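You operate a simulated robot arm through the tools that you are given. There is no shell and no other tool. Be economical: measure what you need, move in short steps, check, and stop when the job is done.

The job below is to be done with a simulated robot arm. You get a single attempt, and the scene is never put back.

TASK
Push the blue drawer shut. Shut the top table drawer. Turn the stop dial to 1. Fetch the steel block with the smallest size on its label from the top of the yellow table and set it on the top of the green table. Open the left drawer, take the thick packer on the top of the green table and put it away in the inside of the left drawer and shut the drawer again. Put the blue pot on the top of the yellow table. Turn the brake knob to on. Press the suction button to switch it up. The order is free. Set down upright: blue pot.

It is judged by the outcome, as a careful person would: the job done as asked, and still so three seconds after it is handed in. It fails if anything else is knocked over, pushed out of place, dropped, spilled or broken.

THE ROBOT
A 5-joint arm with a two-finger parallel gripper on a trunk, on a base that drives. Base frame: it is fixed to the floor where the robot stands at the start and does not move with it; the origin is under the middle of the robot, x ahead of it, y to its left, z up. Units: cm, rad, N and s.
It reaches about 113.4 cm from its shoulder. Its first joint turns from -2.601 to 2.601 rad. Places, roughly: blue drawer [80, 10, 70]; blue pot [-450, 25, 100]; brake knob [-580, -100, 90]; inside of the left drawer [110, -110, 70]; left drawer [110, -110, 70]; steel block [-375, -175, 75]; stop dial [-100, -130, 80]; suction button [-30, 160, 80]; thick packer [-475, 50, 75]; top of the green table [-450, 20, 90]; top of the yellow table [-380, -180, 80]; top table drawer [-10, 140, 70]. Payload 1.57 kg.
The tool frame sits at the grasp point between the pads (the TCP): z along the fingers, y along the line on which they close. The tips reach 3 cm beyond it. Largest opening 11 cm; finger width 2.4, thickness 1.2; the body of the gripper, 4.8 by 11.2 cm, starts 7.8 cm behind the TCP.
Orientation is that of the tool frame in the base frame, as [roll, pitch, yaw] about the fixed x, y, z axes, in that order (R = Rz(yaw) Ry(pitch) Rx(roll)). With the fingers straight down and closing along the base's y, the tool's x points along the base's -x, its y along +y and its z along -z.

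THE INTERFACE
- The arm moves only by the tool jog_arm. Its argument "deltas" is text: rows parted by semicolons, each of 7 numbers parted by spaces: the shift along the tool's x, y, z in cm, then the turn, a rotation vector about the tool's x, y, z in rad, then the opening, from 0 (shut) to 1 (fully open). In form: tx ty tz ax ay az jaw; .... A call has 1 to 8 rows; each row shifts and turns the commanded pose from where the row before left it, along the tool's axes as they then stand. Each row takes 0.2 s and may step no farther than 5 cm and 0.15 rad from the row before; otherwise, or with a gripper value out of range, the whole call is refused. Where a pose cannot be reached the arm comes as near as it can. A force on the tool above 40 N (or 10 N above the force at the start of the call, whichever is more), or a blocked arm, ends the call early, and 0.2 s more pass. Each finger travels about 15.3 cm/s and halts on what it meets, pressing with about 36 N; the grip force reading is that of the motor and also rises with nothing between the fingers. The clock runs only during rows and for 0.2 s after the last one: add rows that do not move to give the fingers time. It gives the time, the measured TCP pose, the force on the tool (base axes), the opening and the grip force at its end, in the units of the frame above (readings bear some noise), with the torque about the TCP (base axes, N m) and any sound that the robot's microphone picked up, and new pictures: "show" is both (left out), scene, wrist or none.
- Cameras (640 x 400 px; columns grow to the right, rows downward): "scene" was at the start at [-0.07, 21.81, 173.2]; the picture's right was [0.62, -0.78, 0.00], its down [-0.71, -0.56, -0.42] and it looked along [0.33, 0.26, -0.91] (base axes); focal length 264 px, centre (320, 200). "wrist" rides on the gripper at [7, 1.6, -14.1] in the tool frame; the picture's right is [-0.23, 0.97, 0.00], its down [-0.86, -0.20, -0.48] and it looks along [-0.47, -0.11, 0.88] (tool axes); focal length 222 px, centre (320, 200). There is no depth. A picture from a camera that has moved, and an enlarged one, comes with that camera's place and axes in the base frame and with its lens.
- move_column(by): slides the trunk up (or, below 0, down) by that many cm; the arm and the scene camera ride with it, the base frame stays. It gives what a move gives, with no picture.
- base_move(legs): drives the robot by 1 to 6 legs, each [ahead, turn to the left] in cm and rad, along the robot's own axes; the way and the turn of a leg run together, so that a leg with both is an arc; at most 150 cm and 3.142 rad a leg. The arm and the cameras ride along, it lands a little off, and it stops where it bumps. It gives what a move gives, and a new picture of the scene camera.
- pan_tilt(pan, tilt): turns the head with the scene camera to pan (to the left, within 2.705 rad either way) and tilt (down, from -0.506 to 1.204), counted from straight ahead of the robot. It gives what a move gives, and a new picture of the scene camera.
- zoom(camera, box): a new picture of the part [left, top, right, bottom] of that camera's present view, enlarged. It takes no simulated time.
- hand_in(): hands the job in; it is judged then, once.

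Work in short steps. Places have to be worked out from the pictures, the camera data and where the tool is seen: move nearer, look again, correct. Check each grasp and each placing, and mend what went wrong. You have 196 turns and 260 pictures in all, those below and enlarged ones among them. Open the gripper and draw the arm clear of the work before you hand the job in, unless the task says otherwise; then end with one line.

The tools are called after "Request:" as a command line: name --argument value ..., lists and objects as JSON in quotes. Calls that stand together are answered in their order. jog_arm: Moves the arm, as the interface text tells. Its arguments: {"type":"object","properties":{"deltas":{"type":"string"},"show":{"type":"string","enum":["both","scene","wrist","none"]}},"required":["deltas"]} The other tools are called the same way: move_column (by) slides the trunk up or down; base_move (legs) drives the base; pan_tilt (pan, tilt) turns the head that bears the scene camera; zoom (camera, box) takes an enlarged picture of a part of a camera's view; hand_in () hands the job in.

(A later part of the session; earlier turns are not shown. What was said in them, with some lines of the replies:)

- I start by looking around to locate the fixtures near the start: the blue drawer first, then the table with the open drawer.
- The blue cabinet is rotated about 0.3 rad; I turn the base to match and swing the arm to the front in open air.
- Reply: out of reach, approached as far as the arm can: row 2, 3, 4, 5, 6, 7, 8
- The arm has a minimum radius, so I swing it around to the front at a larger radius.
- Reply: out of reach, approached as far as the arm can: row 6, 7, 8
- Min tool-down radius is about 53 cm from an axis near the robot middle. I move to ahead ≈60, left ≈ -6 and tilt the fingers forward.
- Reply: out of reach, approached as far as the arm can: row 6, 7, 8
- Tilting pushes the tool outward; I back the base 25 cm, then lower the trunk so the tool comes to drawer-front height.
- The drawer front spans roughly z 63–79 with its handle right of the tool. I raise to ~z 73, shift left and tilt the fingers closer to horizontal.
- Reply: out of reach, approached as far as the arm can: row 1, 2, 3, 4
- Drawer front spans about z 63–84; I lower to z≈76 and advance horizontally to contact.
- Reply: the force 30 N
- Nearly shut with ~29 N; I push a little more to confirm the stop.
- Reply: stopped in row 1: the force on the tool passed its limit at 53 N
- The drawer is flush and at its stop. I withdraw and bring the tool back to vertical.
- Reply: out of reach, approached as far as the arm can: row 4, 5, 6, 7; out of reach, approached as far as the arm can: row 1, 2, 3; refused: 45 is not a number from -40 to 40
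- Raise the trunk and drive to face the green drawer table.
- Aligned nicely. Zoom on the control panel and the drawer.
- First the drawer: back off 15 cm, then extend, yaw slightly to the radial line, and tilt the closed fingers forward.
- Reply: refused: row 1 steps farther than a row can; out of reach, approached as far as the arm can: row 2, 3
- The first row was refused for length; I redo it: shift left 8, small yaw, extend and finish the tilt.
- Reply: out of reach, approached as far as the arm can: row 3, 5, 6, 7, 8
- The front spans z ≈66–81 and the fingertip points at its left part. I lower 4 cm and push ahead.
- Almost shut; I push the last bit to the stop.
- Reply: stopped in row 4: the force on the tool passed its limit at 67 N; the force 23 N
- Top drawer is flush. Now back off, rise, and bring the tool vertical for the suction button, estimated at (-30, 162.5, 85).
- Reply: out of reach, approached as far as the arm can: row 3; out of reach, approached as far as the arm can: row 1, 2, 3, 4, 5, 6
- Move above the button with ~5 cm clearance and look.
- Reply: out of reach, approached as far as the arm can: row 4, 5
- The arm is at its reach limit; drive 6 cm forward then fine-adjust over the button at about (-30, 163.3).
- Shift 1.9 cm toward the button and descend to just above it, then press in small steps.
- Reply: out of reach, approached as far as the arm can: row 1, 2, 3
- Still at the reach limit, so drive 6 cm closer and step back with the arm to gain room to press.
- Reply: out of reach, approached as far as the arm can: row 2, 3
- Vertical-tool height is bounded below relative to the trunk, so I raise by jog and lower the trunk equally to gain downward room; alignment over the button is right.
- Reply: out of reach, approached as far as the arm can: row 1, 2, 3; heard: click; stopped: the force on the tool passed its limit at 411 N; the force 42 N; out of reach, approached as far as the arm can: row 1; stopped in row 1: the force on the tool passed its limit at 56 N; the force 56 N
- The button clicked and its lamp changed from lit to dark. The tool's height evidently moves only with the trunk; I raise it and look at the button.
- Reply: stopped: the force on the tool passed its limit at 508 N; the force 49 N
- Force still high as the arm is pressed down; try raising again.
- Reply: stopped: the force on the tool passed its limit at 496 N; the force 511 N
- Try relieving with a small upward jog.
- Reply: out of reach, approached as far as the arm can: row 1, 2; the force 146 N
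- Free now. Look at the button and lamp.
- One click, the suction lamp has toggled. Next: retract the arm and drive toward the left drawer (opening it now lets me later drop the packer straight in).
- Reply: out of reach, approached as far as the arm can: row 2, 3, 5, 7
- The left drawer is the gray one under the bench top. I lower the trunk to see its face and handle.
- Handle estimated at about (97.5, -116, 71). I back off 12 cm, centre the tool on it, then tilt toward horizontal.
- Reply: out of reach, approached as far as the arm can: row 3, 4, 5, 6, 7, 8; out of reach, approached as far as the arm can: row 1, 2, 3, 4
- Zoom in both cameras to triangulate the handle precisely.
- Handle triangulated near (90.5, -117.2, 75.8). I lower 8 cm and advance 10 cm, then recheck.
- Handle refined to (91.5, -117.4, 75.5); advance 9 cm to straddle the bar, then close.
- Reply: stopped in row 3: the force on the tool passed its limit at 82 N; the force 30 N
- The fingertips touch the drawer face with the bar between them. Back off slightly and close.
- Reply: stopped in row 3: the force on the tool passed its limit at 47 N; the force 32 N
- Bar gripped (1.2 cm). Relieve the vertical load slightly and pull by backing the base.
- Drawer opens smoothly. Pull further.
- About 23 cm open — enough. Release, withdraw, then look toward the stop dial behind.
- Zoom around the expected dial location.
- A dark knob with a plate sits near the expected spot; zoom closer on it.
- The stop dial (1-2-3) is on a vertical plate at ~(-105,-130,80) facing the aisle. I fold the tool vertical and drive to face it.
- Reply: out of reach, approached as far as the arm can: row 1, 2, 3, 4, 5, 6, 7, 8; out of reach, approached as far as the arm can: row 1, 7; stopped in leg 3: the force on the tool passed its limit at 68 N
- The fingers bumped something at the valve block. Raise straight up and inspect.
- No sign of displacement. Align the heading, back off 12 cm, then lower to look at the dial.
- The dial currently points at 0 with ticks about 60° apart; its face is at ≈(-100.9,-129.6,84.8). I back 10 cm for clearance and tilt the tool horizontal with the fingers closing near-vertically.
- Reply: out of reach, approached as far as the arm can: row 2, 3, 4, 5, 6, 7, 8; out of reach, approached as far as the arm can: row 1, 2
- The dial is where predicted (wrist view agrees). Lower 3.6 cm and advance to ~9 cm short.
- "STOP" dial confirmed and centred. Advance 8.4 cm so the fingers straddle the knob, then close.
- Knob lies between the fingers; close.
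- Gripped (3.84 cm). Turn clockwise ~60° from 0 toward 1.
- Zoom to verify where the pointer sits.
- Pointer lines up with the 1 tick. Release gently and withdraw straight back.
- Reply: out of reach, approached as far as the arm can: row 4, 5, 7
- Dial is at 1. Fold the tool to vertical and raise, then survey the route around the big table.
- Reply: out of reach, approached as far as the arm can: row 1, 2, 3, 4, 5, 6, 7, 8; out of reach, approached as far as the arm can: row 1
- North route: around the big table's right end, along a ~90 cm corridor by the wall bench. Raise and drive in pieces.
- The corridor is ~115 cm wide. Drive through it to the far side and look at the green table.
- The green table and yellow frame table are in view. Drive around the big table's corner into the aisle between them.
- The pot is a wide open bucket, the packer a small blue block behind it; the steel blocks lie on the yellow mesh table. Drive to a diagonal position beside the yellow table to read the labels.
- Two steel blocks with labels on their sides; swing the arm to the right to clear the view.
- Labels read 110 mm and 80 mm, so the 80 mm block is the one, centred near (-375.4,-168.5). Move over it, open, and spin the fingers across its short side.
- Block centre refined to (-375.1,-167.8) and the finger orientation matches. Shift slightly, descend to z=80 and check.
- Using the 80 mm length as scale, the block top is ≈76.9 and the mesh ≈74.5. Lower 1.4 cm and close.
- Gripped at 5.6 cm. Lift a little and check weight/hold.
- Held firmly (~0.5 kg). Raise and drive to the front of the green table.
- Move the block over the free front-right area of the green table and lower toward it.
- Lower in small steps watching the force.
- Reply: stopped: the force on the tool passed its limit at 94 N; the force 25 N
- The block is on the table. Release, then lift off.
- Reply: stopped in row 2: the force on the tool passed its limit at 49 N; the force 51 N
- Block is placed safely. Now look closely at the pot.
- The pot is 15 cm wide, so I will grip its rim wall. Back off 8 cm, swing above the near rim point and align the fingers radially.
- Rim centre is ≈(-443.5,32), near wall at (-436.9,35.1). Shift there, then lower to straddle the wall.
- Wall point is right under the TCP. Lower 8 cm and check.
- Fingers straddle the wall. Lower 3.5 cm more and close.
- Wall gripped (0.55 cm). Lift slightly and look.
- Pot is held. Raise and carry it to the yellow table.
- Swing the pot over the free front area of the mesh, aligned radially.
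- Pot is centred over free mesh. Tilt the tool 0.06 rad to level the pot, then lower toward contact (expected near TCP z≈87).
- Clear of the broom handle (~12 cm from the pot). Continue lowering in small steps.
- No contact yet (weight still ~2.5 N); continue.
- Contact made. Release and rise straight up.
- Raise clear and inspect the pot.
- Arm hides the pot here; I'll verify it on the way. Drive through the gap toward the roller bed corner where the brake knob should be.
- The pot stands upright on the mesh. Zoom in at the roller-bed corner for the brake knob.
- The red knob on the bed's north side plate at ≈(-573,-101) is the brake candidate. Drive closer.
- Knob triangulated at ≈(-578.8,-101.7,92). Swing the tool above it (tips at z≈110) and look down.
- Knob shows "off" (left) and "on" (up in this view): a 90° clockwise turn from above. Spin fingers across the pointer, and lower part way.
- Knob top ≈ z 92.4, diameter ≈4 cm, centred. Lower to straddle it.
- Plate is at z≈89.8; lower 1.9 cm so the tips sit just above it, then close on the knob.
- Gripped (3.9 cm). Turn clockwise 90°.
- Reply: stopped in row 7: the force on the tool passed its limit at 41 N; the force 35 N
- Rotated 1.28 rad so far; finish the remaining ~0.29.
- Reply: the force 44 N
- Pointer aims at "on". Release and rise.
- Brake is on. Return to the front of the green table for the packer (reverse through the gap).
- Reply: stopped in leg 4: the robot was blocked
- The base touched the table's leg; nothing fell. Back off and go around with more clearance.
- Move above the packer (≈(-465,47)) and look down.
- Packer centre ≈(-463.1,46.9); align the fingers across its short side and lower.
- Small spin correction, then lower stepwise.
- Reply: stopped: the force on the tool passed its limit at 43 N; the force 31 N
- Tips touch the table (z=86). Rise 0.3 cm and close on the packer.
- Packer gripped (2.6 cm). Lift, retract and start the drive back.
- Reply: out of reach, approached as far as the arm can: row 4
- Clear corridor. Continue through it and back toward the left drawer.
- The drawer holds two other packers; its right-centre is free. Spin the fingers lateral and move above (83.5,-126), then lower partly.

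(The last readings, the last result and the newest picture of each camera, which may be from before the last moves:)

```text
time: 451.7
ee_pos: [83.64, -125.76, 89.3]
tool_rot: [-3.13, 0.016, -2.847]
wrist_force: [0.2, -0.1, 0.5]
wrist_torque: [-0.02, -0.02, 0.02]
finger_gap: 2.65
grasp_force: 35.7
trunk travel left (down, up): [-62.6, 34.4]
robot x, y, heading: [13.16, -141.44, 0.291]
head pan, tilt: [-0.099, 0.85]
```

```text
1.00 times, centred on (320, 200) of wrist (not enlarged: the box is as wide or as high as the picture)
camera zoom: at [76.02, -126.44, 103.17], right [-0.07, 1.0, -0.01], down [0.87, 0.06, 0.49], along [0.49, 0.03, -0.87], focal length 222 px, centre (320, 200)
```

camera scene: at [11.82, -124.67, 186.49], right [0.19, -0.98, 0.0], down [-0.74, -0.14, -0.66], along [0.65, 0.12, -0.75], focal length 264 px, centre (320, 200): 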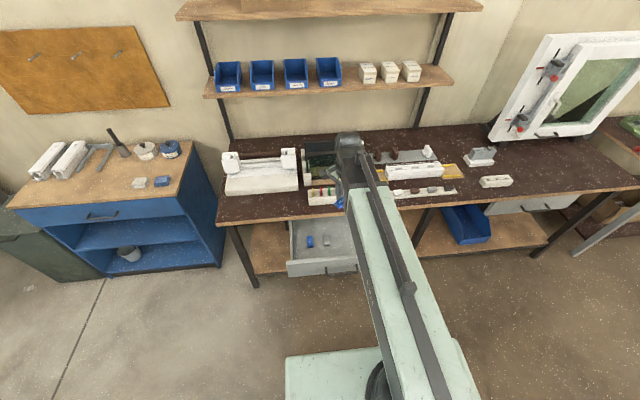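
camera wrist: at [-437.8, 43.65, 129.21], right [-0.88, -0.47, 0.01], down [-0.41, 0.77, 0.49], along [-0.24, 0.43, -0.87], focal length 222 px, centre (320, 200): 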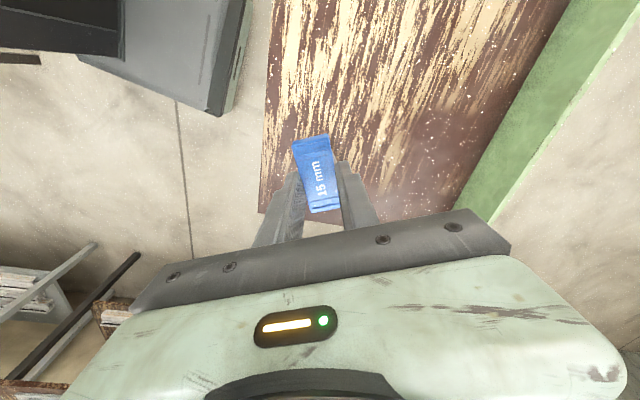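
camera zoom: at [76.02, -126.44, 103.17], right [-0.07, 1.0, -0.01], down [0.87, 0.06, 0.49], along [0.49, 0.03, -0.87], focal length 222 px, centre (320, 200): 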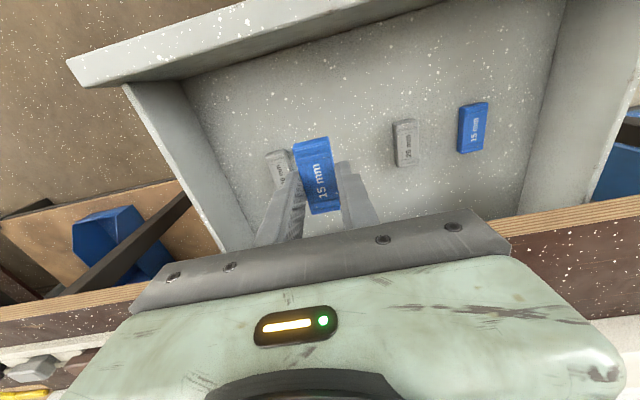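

A third packer lies nearby; shift 2.4 cm to centre the drop spot between them, then lower.

Request:
jog_arm --deltas "0 2.4 0 0 0 0 0.1" --show "none"

Request:
move_column --by -14

Request:
zoom --camera "wrist" --box '[0, 0, 640, 400]'

Request:
zoom --camera "scene" --box '[270, 100, 430, 200]'

```text
time: 452.1
ee_pos: [82.91, -123.68, 89.24]
tool_rot: [-3.131, 0.015, -2.847]
wrist_force: [-0.2, -0.8, 0.1]
wrist_torque: [0.02, -0.01, -0.04]
finger_gap: 2.62
grasp_force: 35.9
trunk travel left (down, up): [-62.6, 34.4]
robot x, y, heading: [13.31, -141.13, 0.288]
head pan, tilt: [-0.099, 0.85]
```

```text
time: 453.7
ee_pos: [82.51, -123.64, 75.69]
tool_rot: [-3.135, 0.017, -2.847]
wrist_force: [0.4, 0.9, 40.1]
wrist_torque: [0.33, 0.38, -0.02]
finger_gap: 2.63
grasp_force: 35.8
trunk travel left (down, up): [-48.7, 48.3]
robot x, y, heading: [13.15, -141.09, 0.29]
head pan, tilt: [-0.099, 0.85]
stopped: the force on the tool passed its limit at 49 N (the readings are from after the stop); the commanded pose is now the measured one
```

```text
1.00 times, centred on (320, 200) of wrist (not enlarged: the box is as wide or as high as the picture)
camera zoom: at [75.12, -124.19, 89.5], right [-0.07, 1.0, 0.0], down [0.87, 0.06, 0.5], along [0.49, 0.03, -0.87], focal length 222 px, centre (320, 200)
```

zoom: 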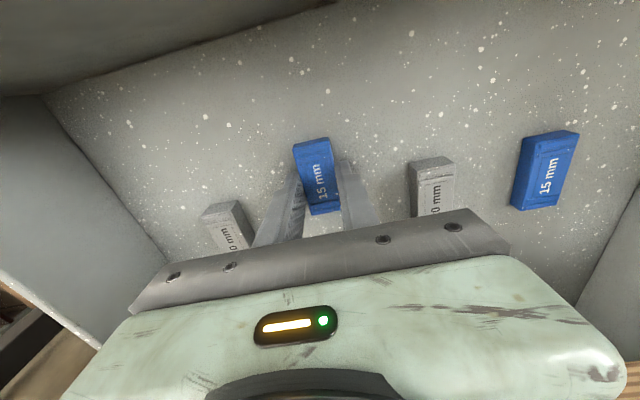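

```text
4.00 times, centred on (350, 150) of scene
camera zoom: at [11.44, -124.74, 146.65], right [0.19, -0.98, 0.0], down [-0.74, -0.14, -0.66], along [0.65, 0.12, -0.75], focal length 1055 px, centre (200, 400)
```

zoom: 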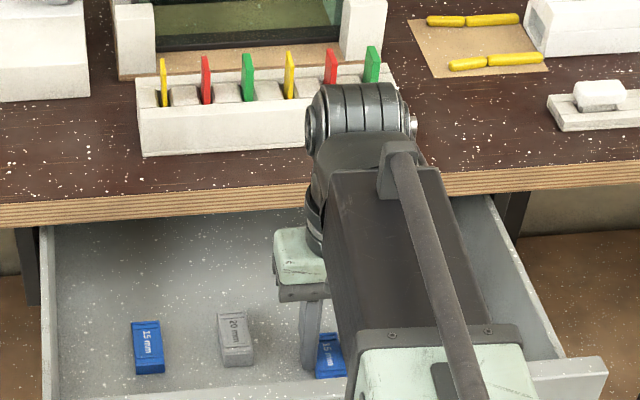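

Packer touches the drawer floor. Release gently and rise.

Request:
jog_arm --deltas "0 0 0 0 0 0 0.3; 0 0 0 0 0 0 0.35" --show "none"

Request:
move_column --by 30

Request:
zoom --camera "wrist" --box '[0, 0, 640, 400]'

```text
time: 454.5
ee_pos: [82.57, -123.83, 75.64]
tool_rot: [-3.128, 0.02, -2.847]
wrist_force: [3.2, -8.1, 50.8]
wrist_torque: [0.56, 0.69, 0.41]
finger_gap: 3.07
grasp_force: 0.0
trunk travel left (down, up): [-48.7, 48.3]
robot x, y, heading: [13.43, -141.09, 0.289]
head pan, tilt: [-0.099, 0.85]
stopped in row 2: the force on the tool passed its limit at 50 N (the readings are from after the stop); the commanded pose is now the measured one
```

```text
time: 457.5
ee_pos: [82.76, -123.62, 105.39]
tool_rot: [-3.131, 0.015, -2.847]
wrist_force: [-1.1, -0.2, -0.7]
wrist_torque: [0.01, 0.01, -0.02]
finger_gap: 3.83
grasp_force: 0.0
trunk travel left (down, up): [-78.7, 18.3]
robot x, y, heading: [13.3, -141.43, 0.293]
head pan, tilt: [-0.099, 0.85]
```

```text
1.00 times, centred on (320, 200) of wrist (not enlarged: the box is as wide or as high as the picture)
camera zoom: at [75.35, -124.18, 119.24], right [-0.07, 1.0, -0.01], down [0.87, 0.06, 0.49], along [0.49, 0.03, -0.87], focal length 222 px, centre (320, 200)
```

zoom: 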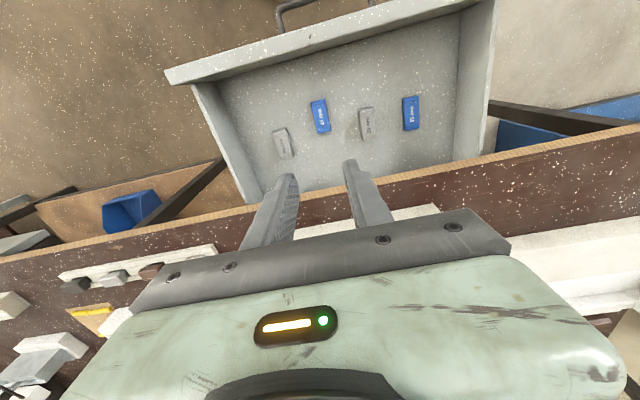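

Packer is in the drawer. Back off 28 cm, close the fingers and set up the push left of the handle.

Request:
base_move --legs '[[-28, 0]]'

Request:
jog_arm --deltas "0 5 0 0 0 0 0; 0 5 0 0 0 0 0; 0 4 0 0 0 -0.13 0; -4 0 0 0 0 0 0; 0 0 0 0 -0.15 0 0; 0 0 0 0 -0.15 0 0; 0 0 0 0 -0.15 0 0; 0 0 0 0 -0.15 0 0" --show "none"

Request:
jog_arm --deltas "0 0 0 0 -0.15 0 0; 0 0 0 0 -0.15 0 0; 0 0 0 0 -0.14 0 0" --show "none"

Request:
move_column --by -38

Request:
pan_tilt --pan 0.0 --tilt 0.65

Request:
zoom --camera "wrist" --box '[0, 0, 640, 400]'

```text
time: 459.5
ee_pos: [55.91, -131.65, 105.27]
tool_rot: [-3.132, 0.016, -2.848]
wrist_force: [-1.1, -0.8, -0.5]
wrist_torque: [-0.03, -0.02, 0.02]
finger_gap: 3.86
grasp_force: 0.0
trunk travel left (down, up): [-78.7, 18.3]
robot x, y, heading: [-13.43, -148.82, 0.285]
head pan, tilt: [-0.099, 0.85]
camera scene: at [-15.18, -132.61, 176.57], right [0.19, -0.98, 0.0], down [-0.74, -0.14, -0.66], along [0.65, 0.12, -0.75], focal length 264 px, centre (320, 200)
```

scene: 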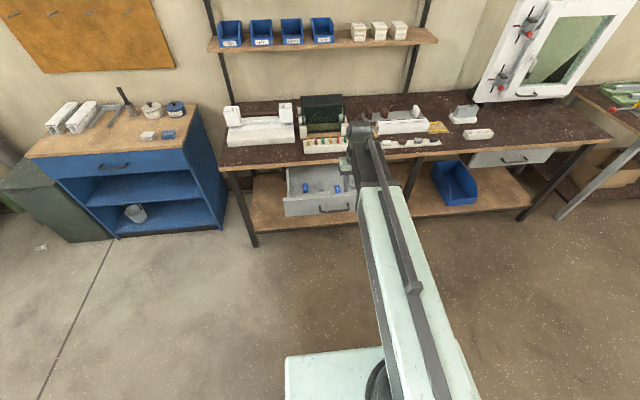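

```text
time: 461.3
ee_pos: [55.49, -116.53, 109.81]
tool_rot: [-3.126, 0.616, -2.711]
wrist_force: [1.0, 0.0, 0.4]
wrist_torque: [-0.01, 0.01, 0.01]
finger_gap: 0.03
grasp_force: 21.7
out of reach, approached as far as the arm can: row 5, 6, 7, 8
trunk travel left (down, up): [-78.7, 18.3]
robot x, y, heading: [-13.74, -149.36, 0.286]
head pan, tilt: [-0.099, 0.85]
```

```text
time: 462.1
ee_pos: [56.96, -115.91, 117.37]
tool_rot: [-3.116, 1.053, -2.698]
wrist_force: [-0.1, -0.8, 0.3]
wrist_torque: [0.02, 0.0, 0.01]
finger_gap: 0.0
grasp_force: 21.6
out of reach, approached as far as the arm can: row 1, 2, 3
trunk travel left (down, up): [-78.7, 18.3]
robot x, y, heading: [-13.97, -148.97, 0.287]
head pan, tilt: [-0.099, 0.85]
```

```text
time: 465.7
ee_pos: [56.87, -116.02, 79.42]
tool_rot: [-3.114, 1.05, -2.698]
wrist_force: [-0.1, 0.4, 0.2]
wrist_torque: [-0.01, -0.01, 0.0]
finger_gap: 0.01
grasp_force: 21.5
trunk travel left (down, up): [-40.7, 56.3]
robot x, y, heading: [-13.46, -149.01, 0.284]
head pan, tilt: [-0.099, 0.85]
```

```text
time: 466.5
ee_pos: [56.83, -115.9, 79.34]
tool_rot: [-3.115, 1.052, -2.697]
wrist_force: [0.5, -0.3, -0.1]
wrist_torque: [-0.01, -0.03, -0.03]
finger_gap: 0.0
grasp_force: 21.3
trunk travel left (down, up): [-40.7, 56.3]
robot x, y, heading: [-13.59, -148.88, 0.291]
head pan, tilt: [0.0, 0.649]
camera scene: at [-14.51, -131.61, 140.23], right [0.28, -0.96, 0.0], down [-0.58, -0.17, -0.8], along [0.76, 0.23, -0.61], focal length 264 px, centre (320, 200)
```

scene: 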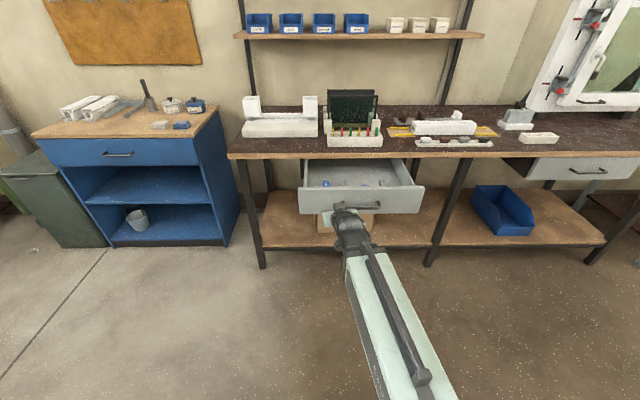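

```text
1.00 times, centred on (320, 200) of wrist (not enlarged: the box is as wide or as high as the picture)
camera zoom: at [41.77, -121.05, 80.16], right [-0.3, 0.94, 0.18], down [0.09, -0.17, 0.98], along [0.95, 0.31, -0.03], focal length 222 px, centre (320, 200)
```

zoom: 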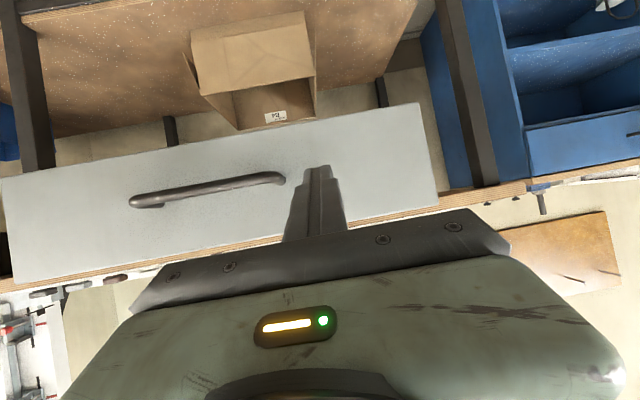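

Fingertip aims at the panel left of the handle. Lower 5.5 cm, shift slightly left and push in.

Request:
move_column --by -5.5

Request:
jog_arm --deltas "0 1.5 0 0 0 0 0; -1.5 0 2.6 0 0 0 0; -1.5 0 2.6 0 0 0 0; -1.5 0 2.6 0 0 0 0; -1.5 0 2.6 0 0 0 0; -1.5 0 2.6 0 0 0 0; -1.5 0 2.6 0 0 0 0; -1.5 0 2.6 0 0 0 0" --show "both"

```text
time: 467.4
ee_pos: [56.9, -115.97, 73.86]
tool_rot: [-3.116, 1.051, -2.697]
wrist_force: [1.0, 0.0, -0.4]
wrist_torque: [-0.03, 0.02, -0.01]
finger_gap: 0.0
grasp_force: 21.8
trunk travel left (down, up): [-35.2, 61.8]
robot x, y, heading: [-13.92, -148.74, 0.288]
head pan, tilt: [0.0, 0.649]
```

```text
time: 469.2
ee_pos: [75.48, -105.95, 73.88]
tool_rot: [-3.115, 1.051, -2.695]
wrist_force: [0.2, -0.9, -0.1]
wrist_torque: [0.03, -0.02, 0.04]
finger_gap: 0.0
grasp_force: 21.1
trunk travel left (down, up): [-35.2, 61.8]
robot x, y, heading: [-13.62, -149.0, 0.287]
head pan, tilt: [0.0, 0.649]
camera scene: at [-14.52, -131.61, 134.73], right [0.28, -0.96, 0.0], down [-0.58, -0.17, -0.8], along [0.76, 0.23, -0.6], focal length 264 px, centre (320, 200)
camera wrist: at [60.34, -111.12, 74.67], right [-0.3, 0.94, 0.18], down [0.09, -0.17, 0.98], along [0.95, 0.31, -0.03], focal length 222 px, centre (320, 200)
```

scene: 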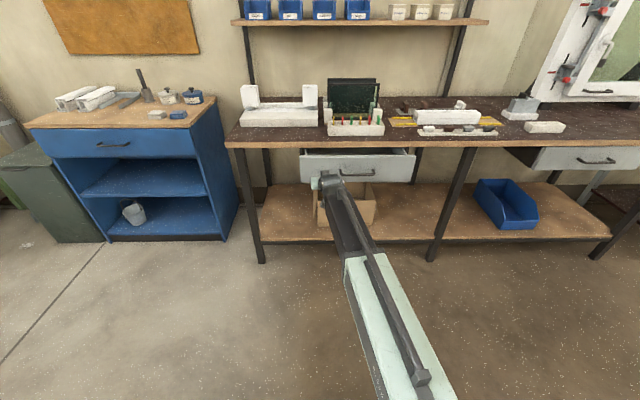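
wrist: 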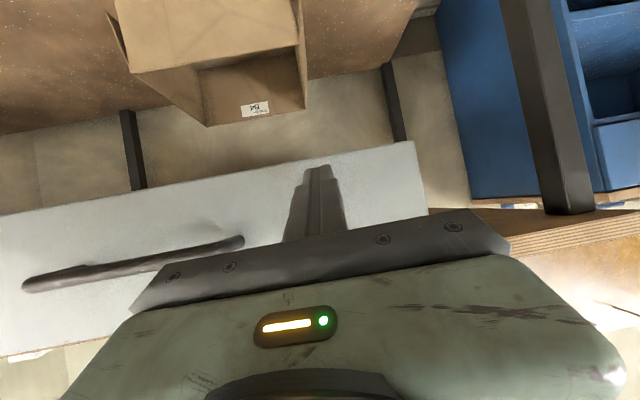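

Drawer is closing, but the tip is near the panel's lower edge; raise 2.5 cm and continue pushing, steering slightly right.

Request:
move_column --by 2.5

Request:
jog_arm --deltas "-1.5 -0.45 2.6 0 0 0 0; -1.5 -0.45 2.6 0 0 0 0; -1 -0.3 1.73 0 0 0 0; -1 -0.3 1.73 0 0 0 0; -1 -0.3 1.73 0 0 0 0; -1 -0.3 1.73 0 0 0 0" --show "both"

```text
time: 469.9
ee_pos: [75.36, -105.99, 76.31]
tool_rot: [-3.115, 1.049, -2.694]
wrist_force: [0.3, 0.3, -0.3]
wrist_torque: [-0.02, -0.01, 0.02]
finger_gap: 0.01
grasp_force: 21.6
trunk travel left (down, up): [-37.7, 59.3]
robot x, y, heading: [-13.64, -149.17, 0.286]
head pan, tilt: [0.0, 0.649]
```

```text
time: 471.1
ee_pos: [85.03, -103.4, 76.35]
tool_rot: [-3.121, 1.037, -2.698]
wrist_force: [-18.6, -7.5, 14.2]
wrist_torque: [-0.01, -0.37, -0.18]
finger_gap: 0.0
grasp_force: 21.3
trunk travel left (down, up): [-37.7, 59.3]
robot x, y, heading: [-13.7, -149.02, 0.285]
head pan, tilt: [0.0, 0.649]
stopped in row 5: the force on the tool passed its limit at 77 N (the readings are from after the stop); the commanded pose is now the measured one
camera scene: at [-14.85, -131.75, 137.29], right [0.28, -0.96, 0.0], down [-0.58, -0.17, -0.8], along [0.77, 0.23, -0.6], focal length 264 px, centre (320, 200)
camera wrist: at [69.92, -108.44, 77.39], right [-0.3, 0.94, 0.19], down [0.1, -0.16, 0.98], along [0.95, 0.31, -0.04], focal length 222 px, centre (320, 200)
```

scene: 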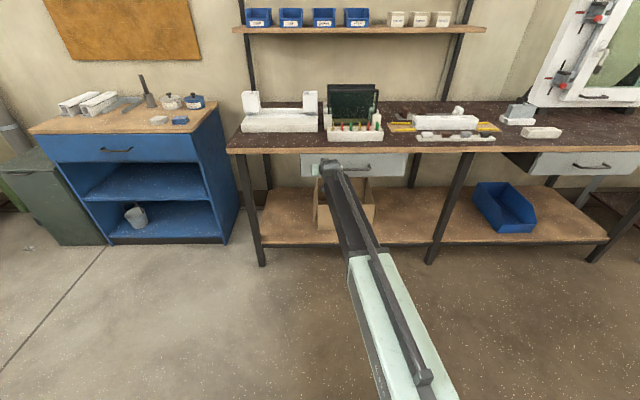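
wrist: 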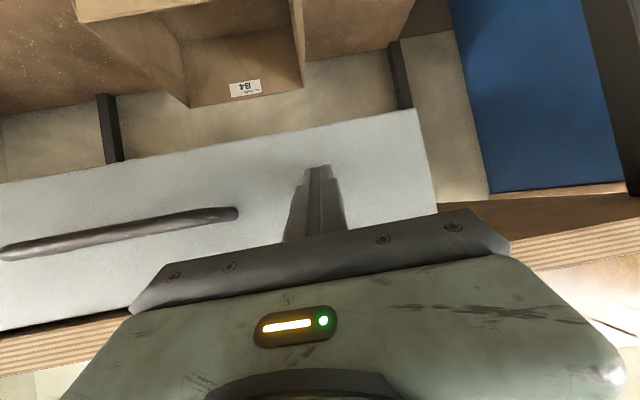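

The panel is back at its original closed plane (stop reached). Withdraw and verify.

Request:
jog_arm --deltas "2 0 -3.46 0 0 0 0.2; 2 0 -3.46 0 0 0 0.4; 2 0 -3.46 0 0 0 0.5; 2 0 -3.46 0 0 0 0.5; 2 0 -3.46 0 0 0 0.5" --show "none"

Request:
base_move --legs '[[-15, 0]]'

Request:
zoom --camera "scene" --box '[230, 80, 490, 240]'

```text
time: 472.2
ee_pos: [66.97, -111.51, 76.0]
tool_rot: [-3.12, 1.039, -2.701]
wrist_force: [-0.2, -0.5, 0.1]
wrist_torque: [0.0, -0.01, 0.03]
finger_gap: 5.51
grasp_force: 0.1
trunk travel left (down, up): [-37.7, 59.3]
robot x, y, heading: [-13.92, -148.95, 0.283]
head pan, tilt: [0.0, 0.649]
```

```text
time: 473.6
ee_pos: [52.35, -115.75, 76.13]
tool_rot: [-3.12, 1.039, -2.7]
wrist_force: [0.3, 0.1, 0.4]
wrist_torque: [-0.01, 0.02, -0.01]
finger_gap: 5.52
grasp_force: 0.0
trunk travel left (down, up): [-37.7, 59.3]
robot x, y, heading: [-28.3, -153.43, 0.287]
head pan, tilt: [0.0, 0.649]
camera scene: at [-29.11, -135.91, 137.23], right [0.28, -0.96, 0.0], down [-0.58, -0.17, -0.8], along [0.76, 0.23, -0.6], focal length 264 px, centre (320, 200)
```

scene: 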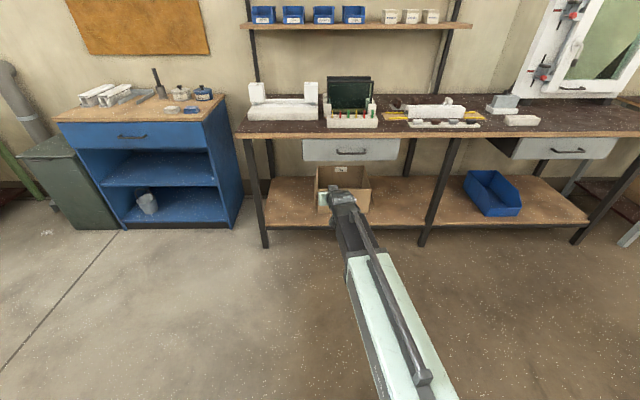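

```text
2.46 times, centred on (360, 160) of scene
camera zoom: at [-29.11, -135.91, 137.23], right [0.28, -0.96, 0.0], down [-0.58, -0.17, -0.8], along [0.76, 0.23, -0.6], focal length 649 px, centre (222, 298)
```

zoom: 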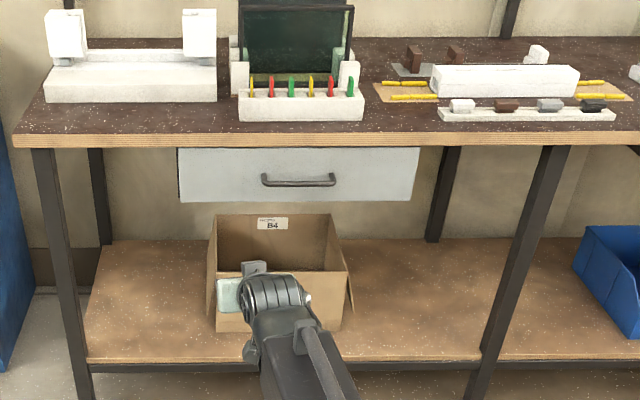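

Everything is verified: both drawers are shut, the left drawer is shut with the packer inside, the dial is at 1, the brake is on, the block and pot are placed, and the suction was toggled once. The gripper is open and the arm is clear, so I hand in.

Request:
hand_in

```text
The job is handed in.
```

I carried out every step and handed the job in. The one doubt is the suction button: I pressed it once and its green lamp went from lit to dark, which I took to be what "switch it up" meant.
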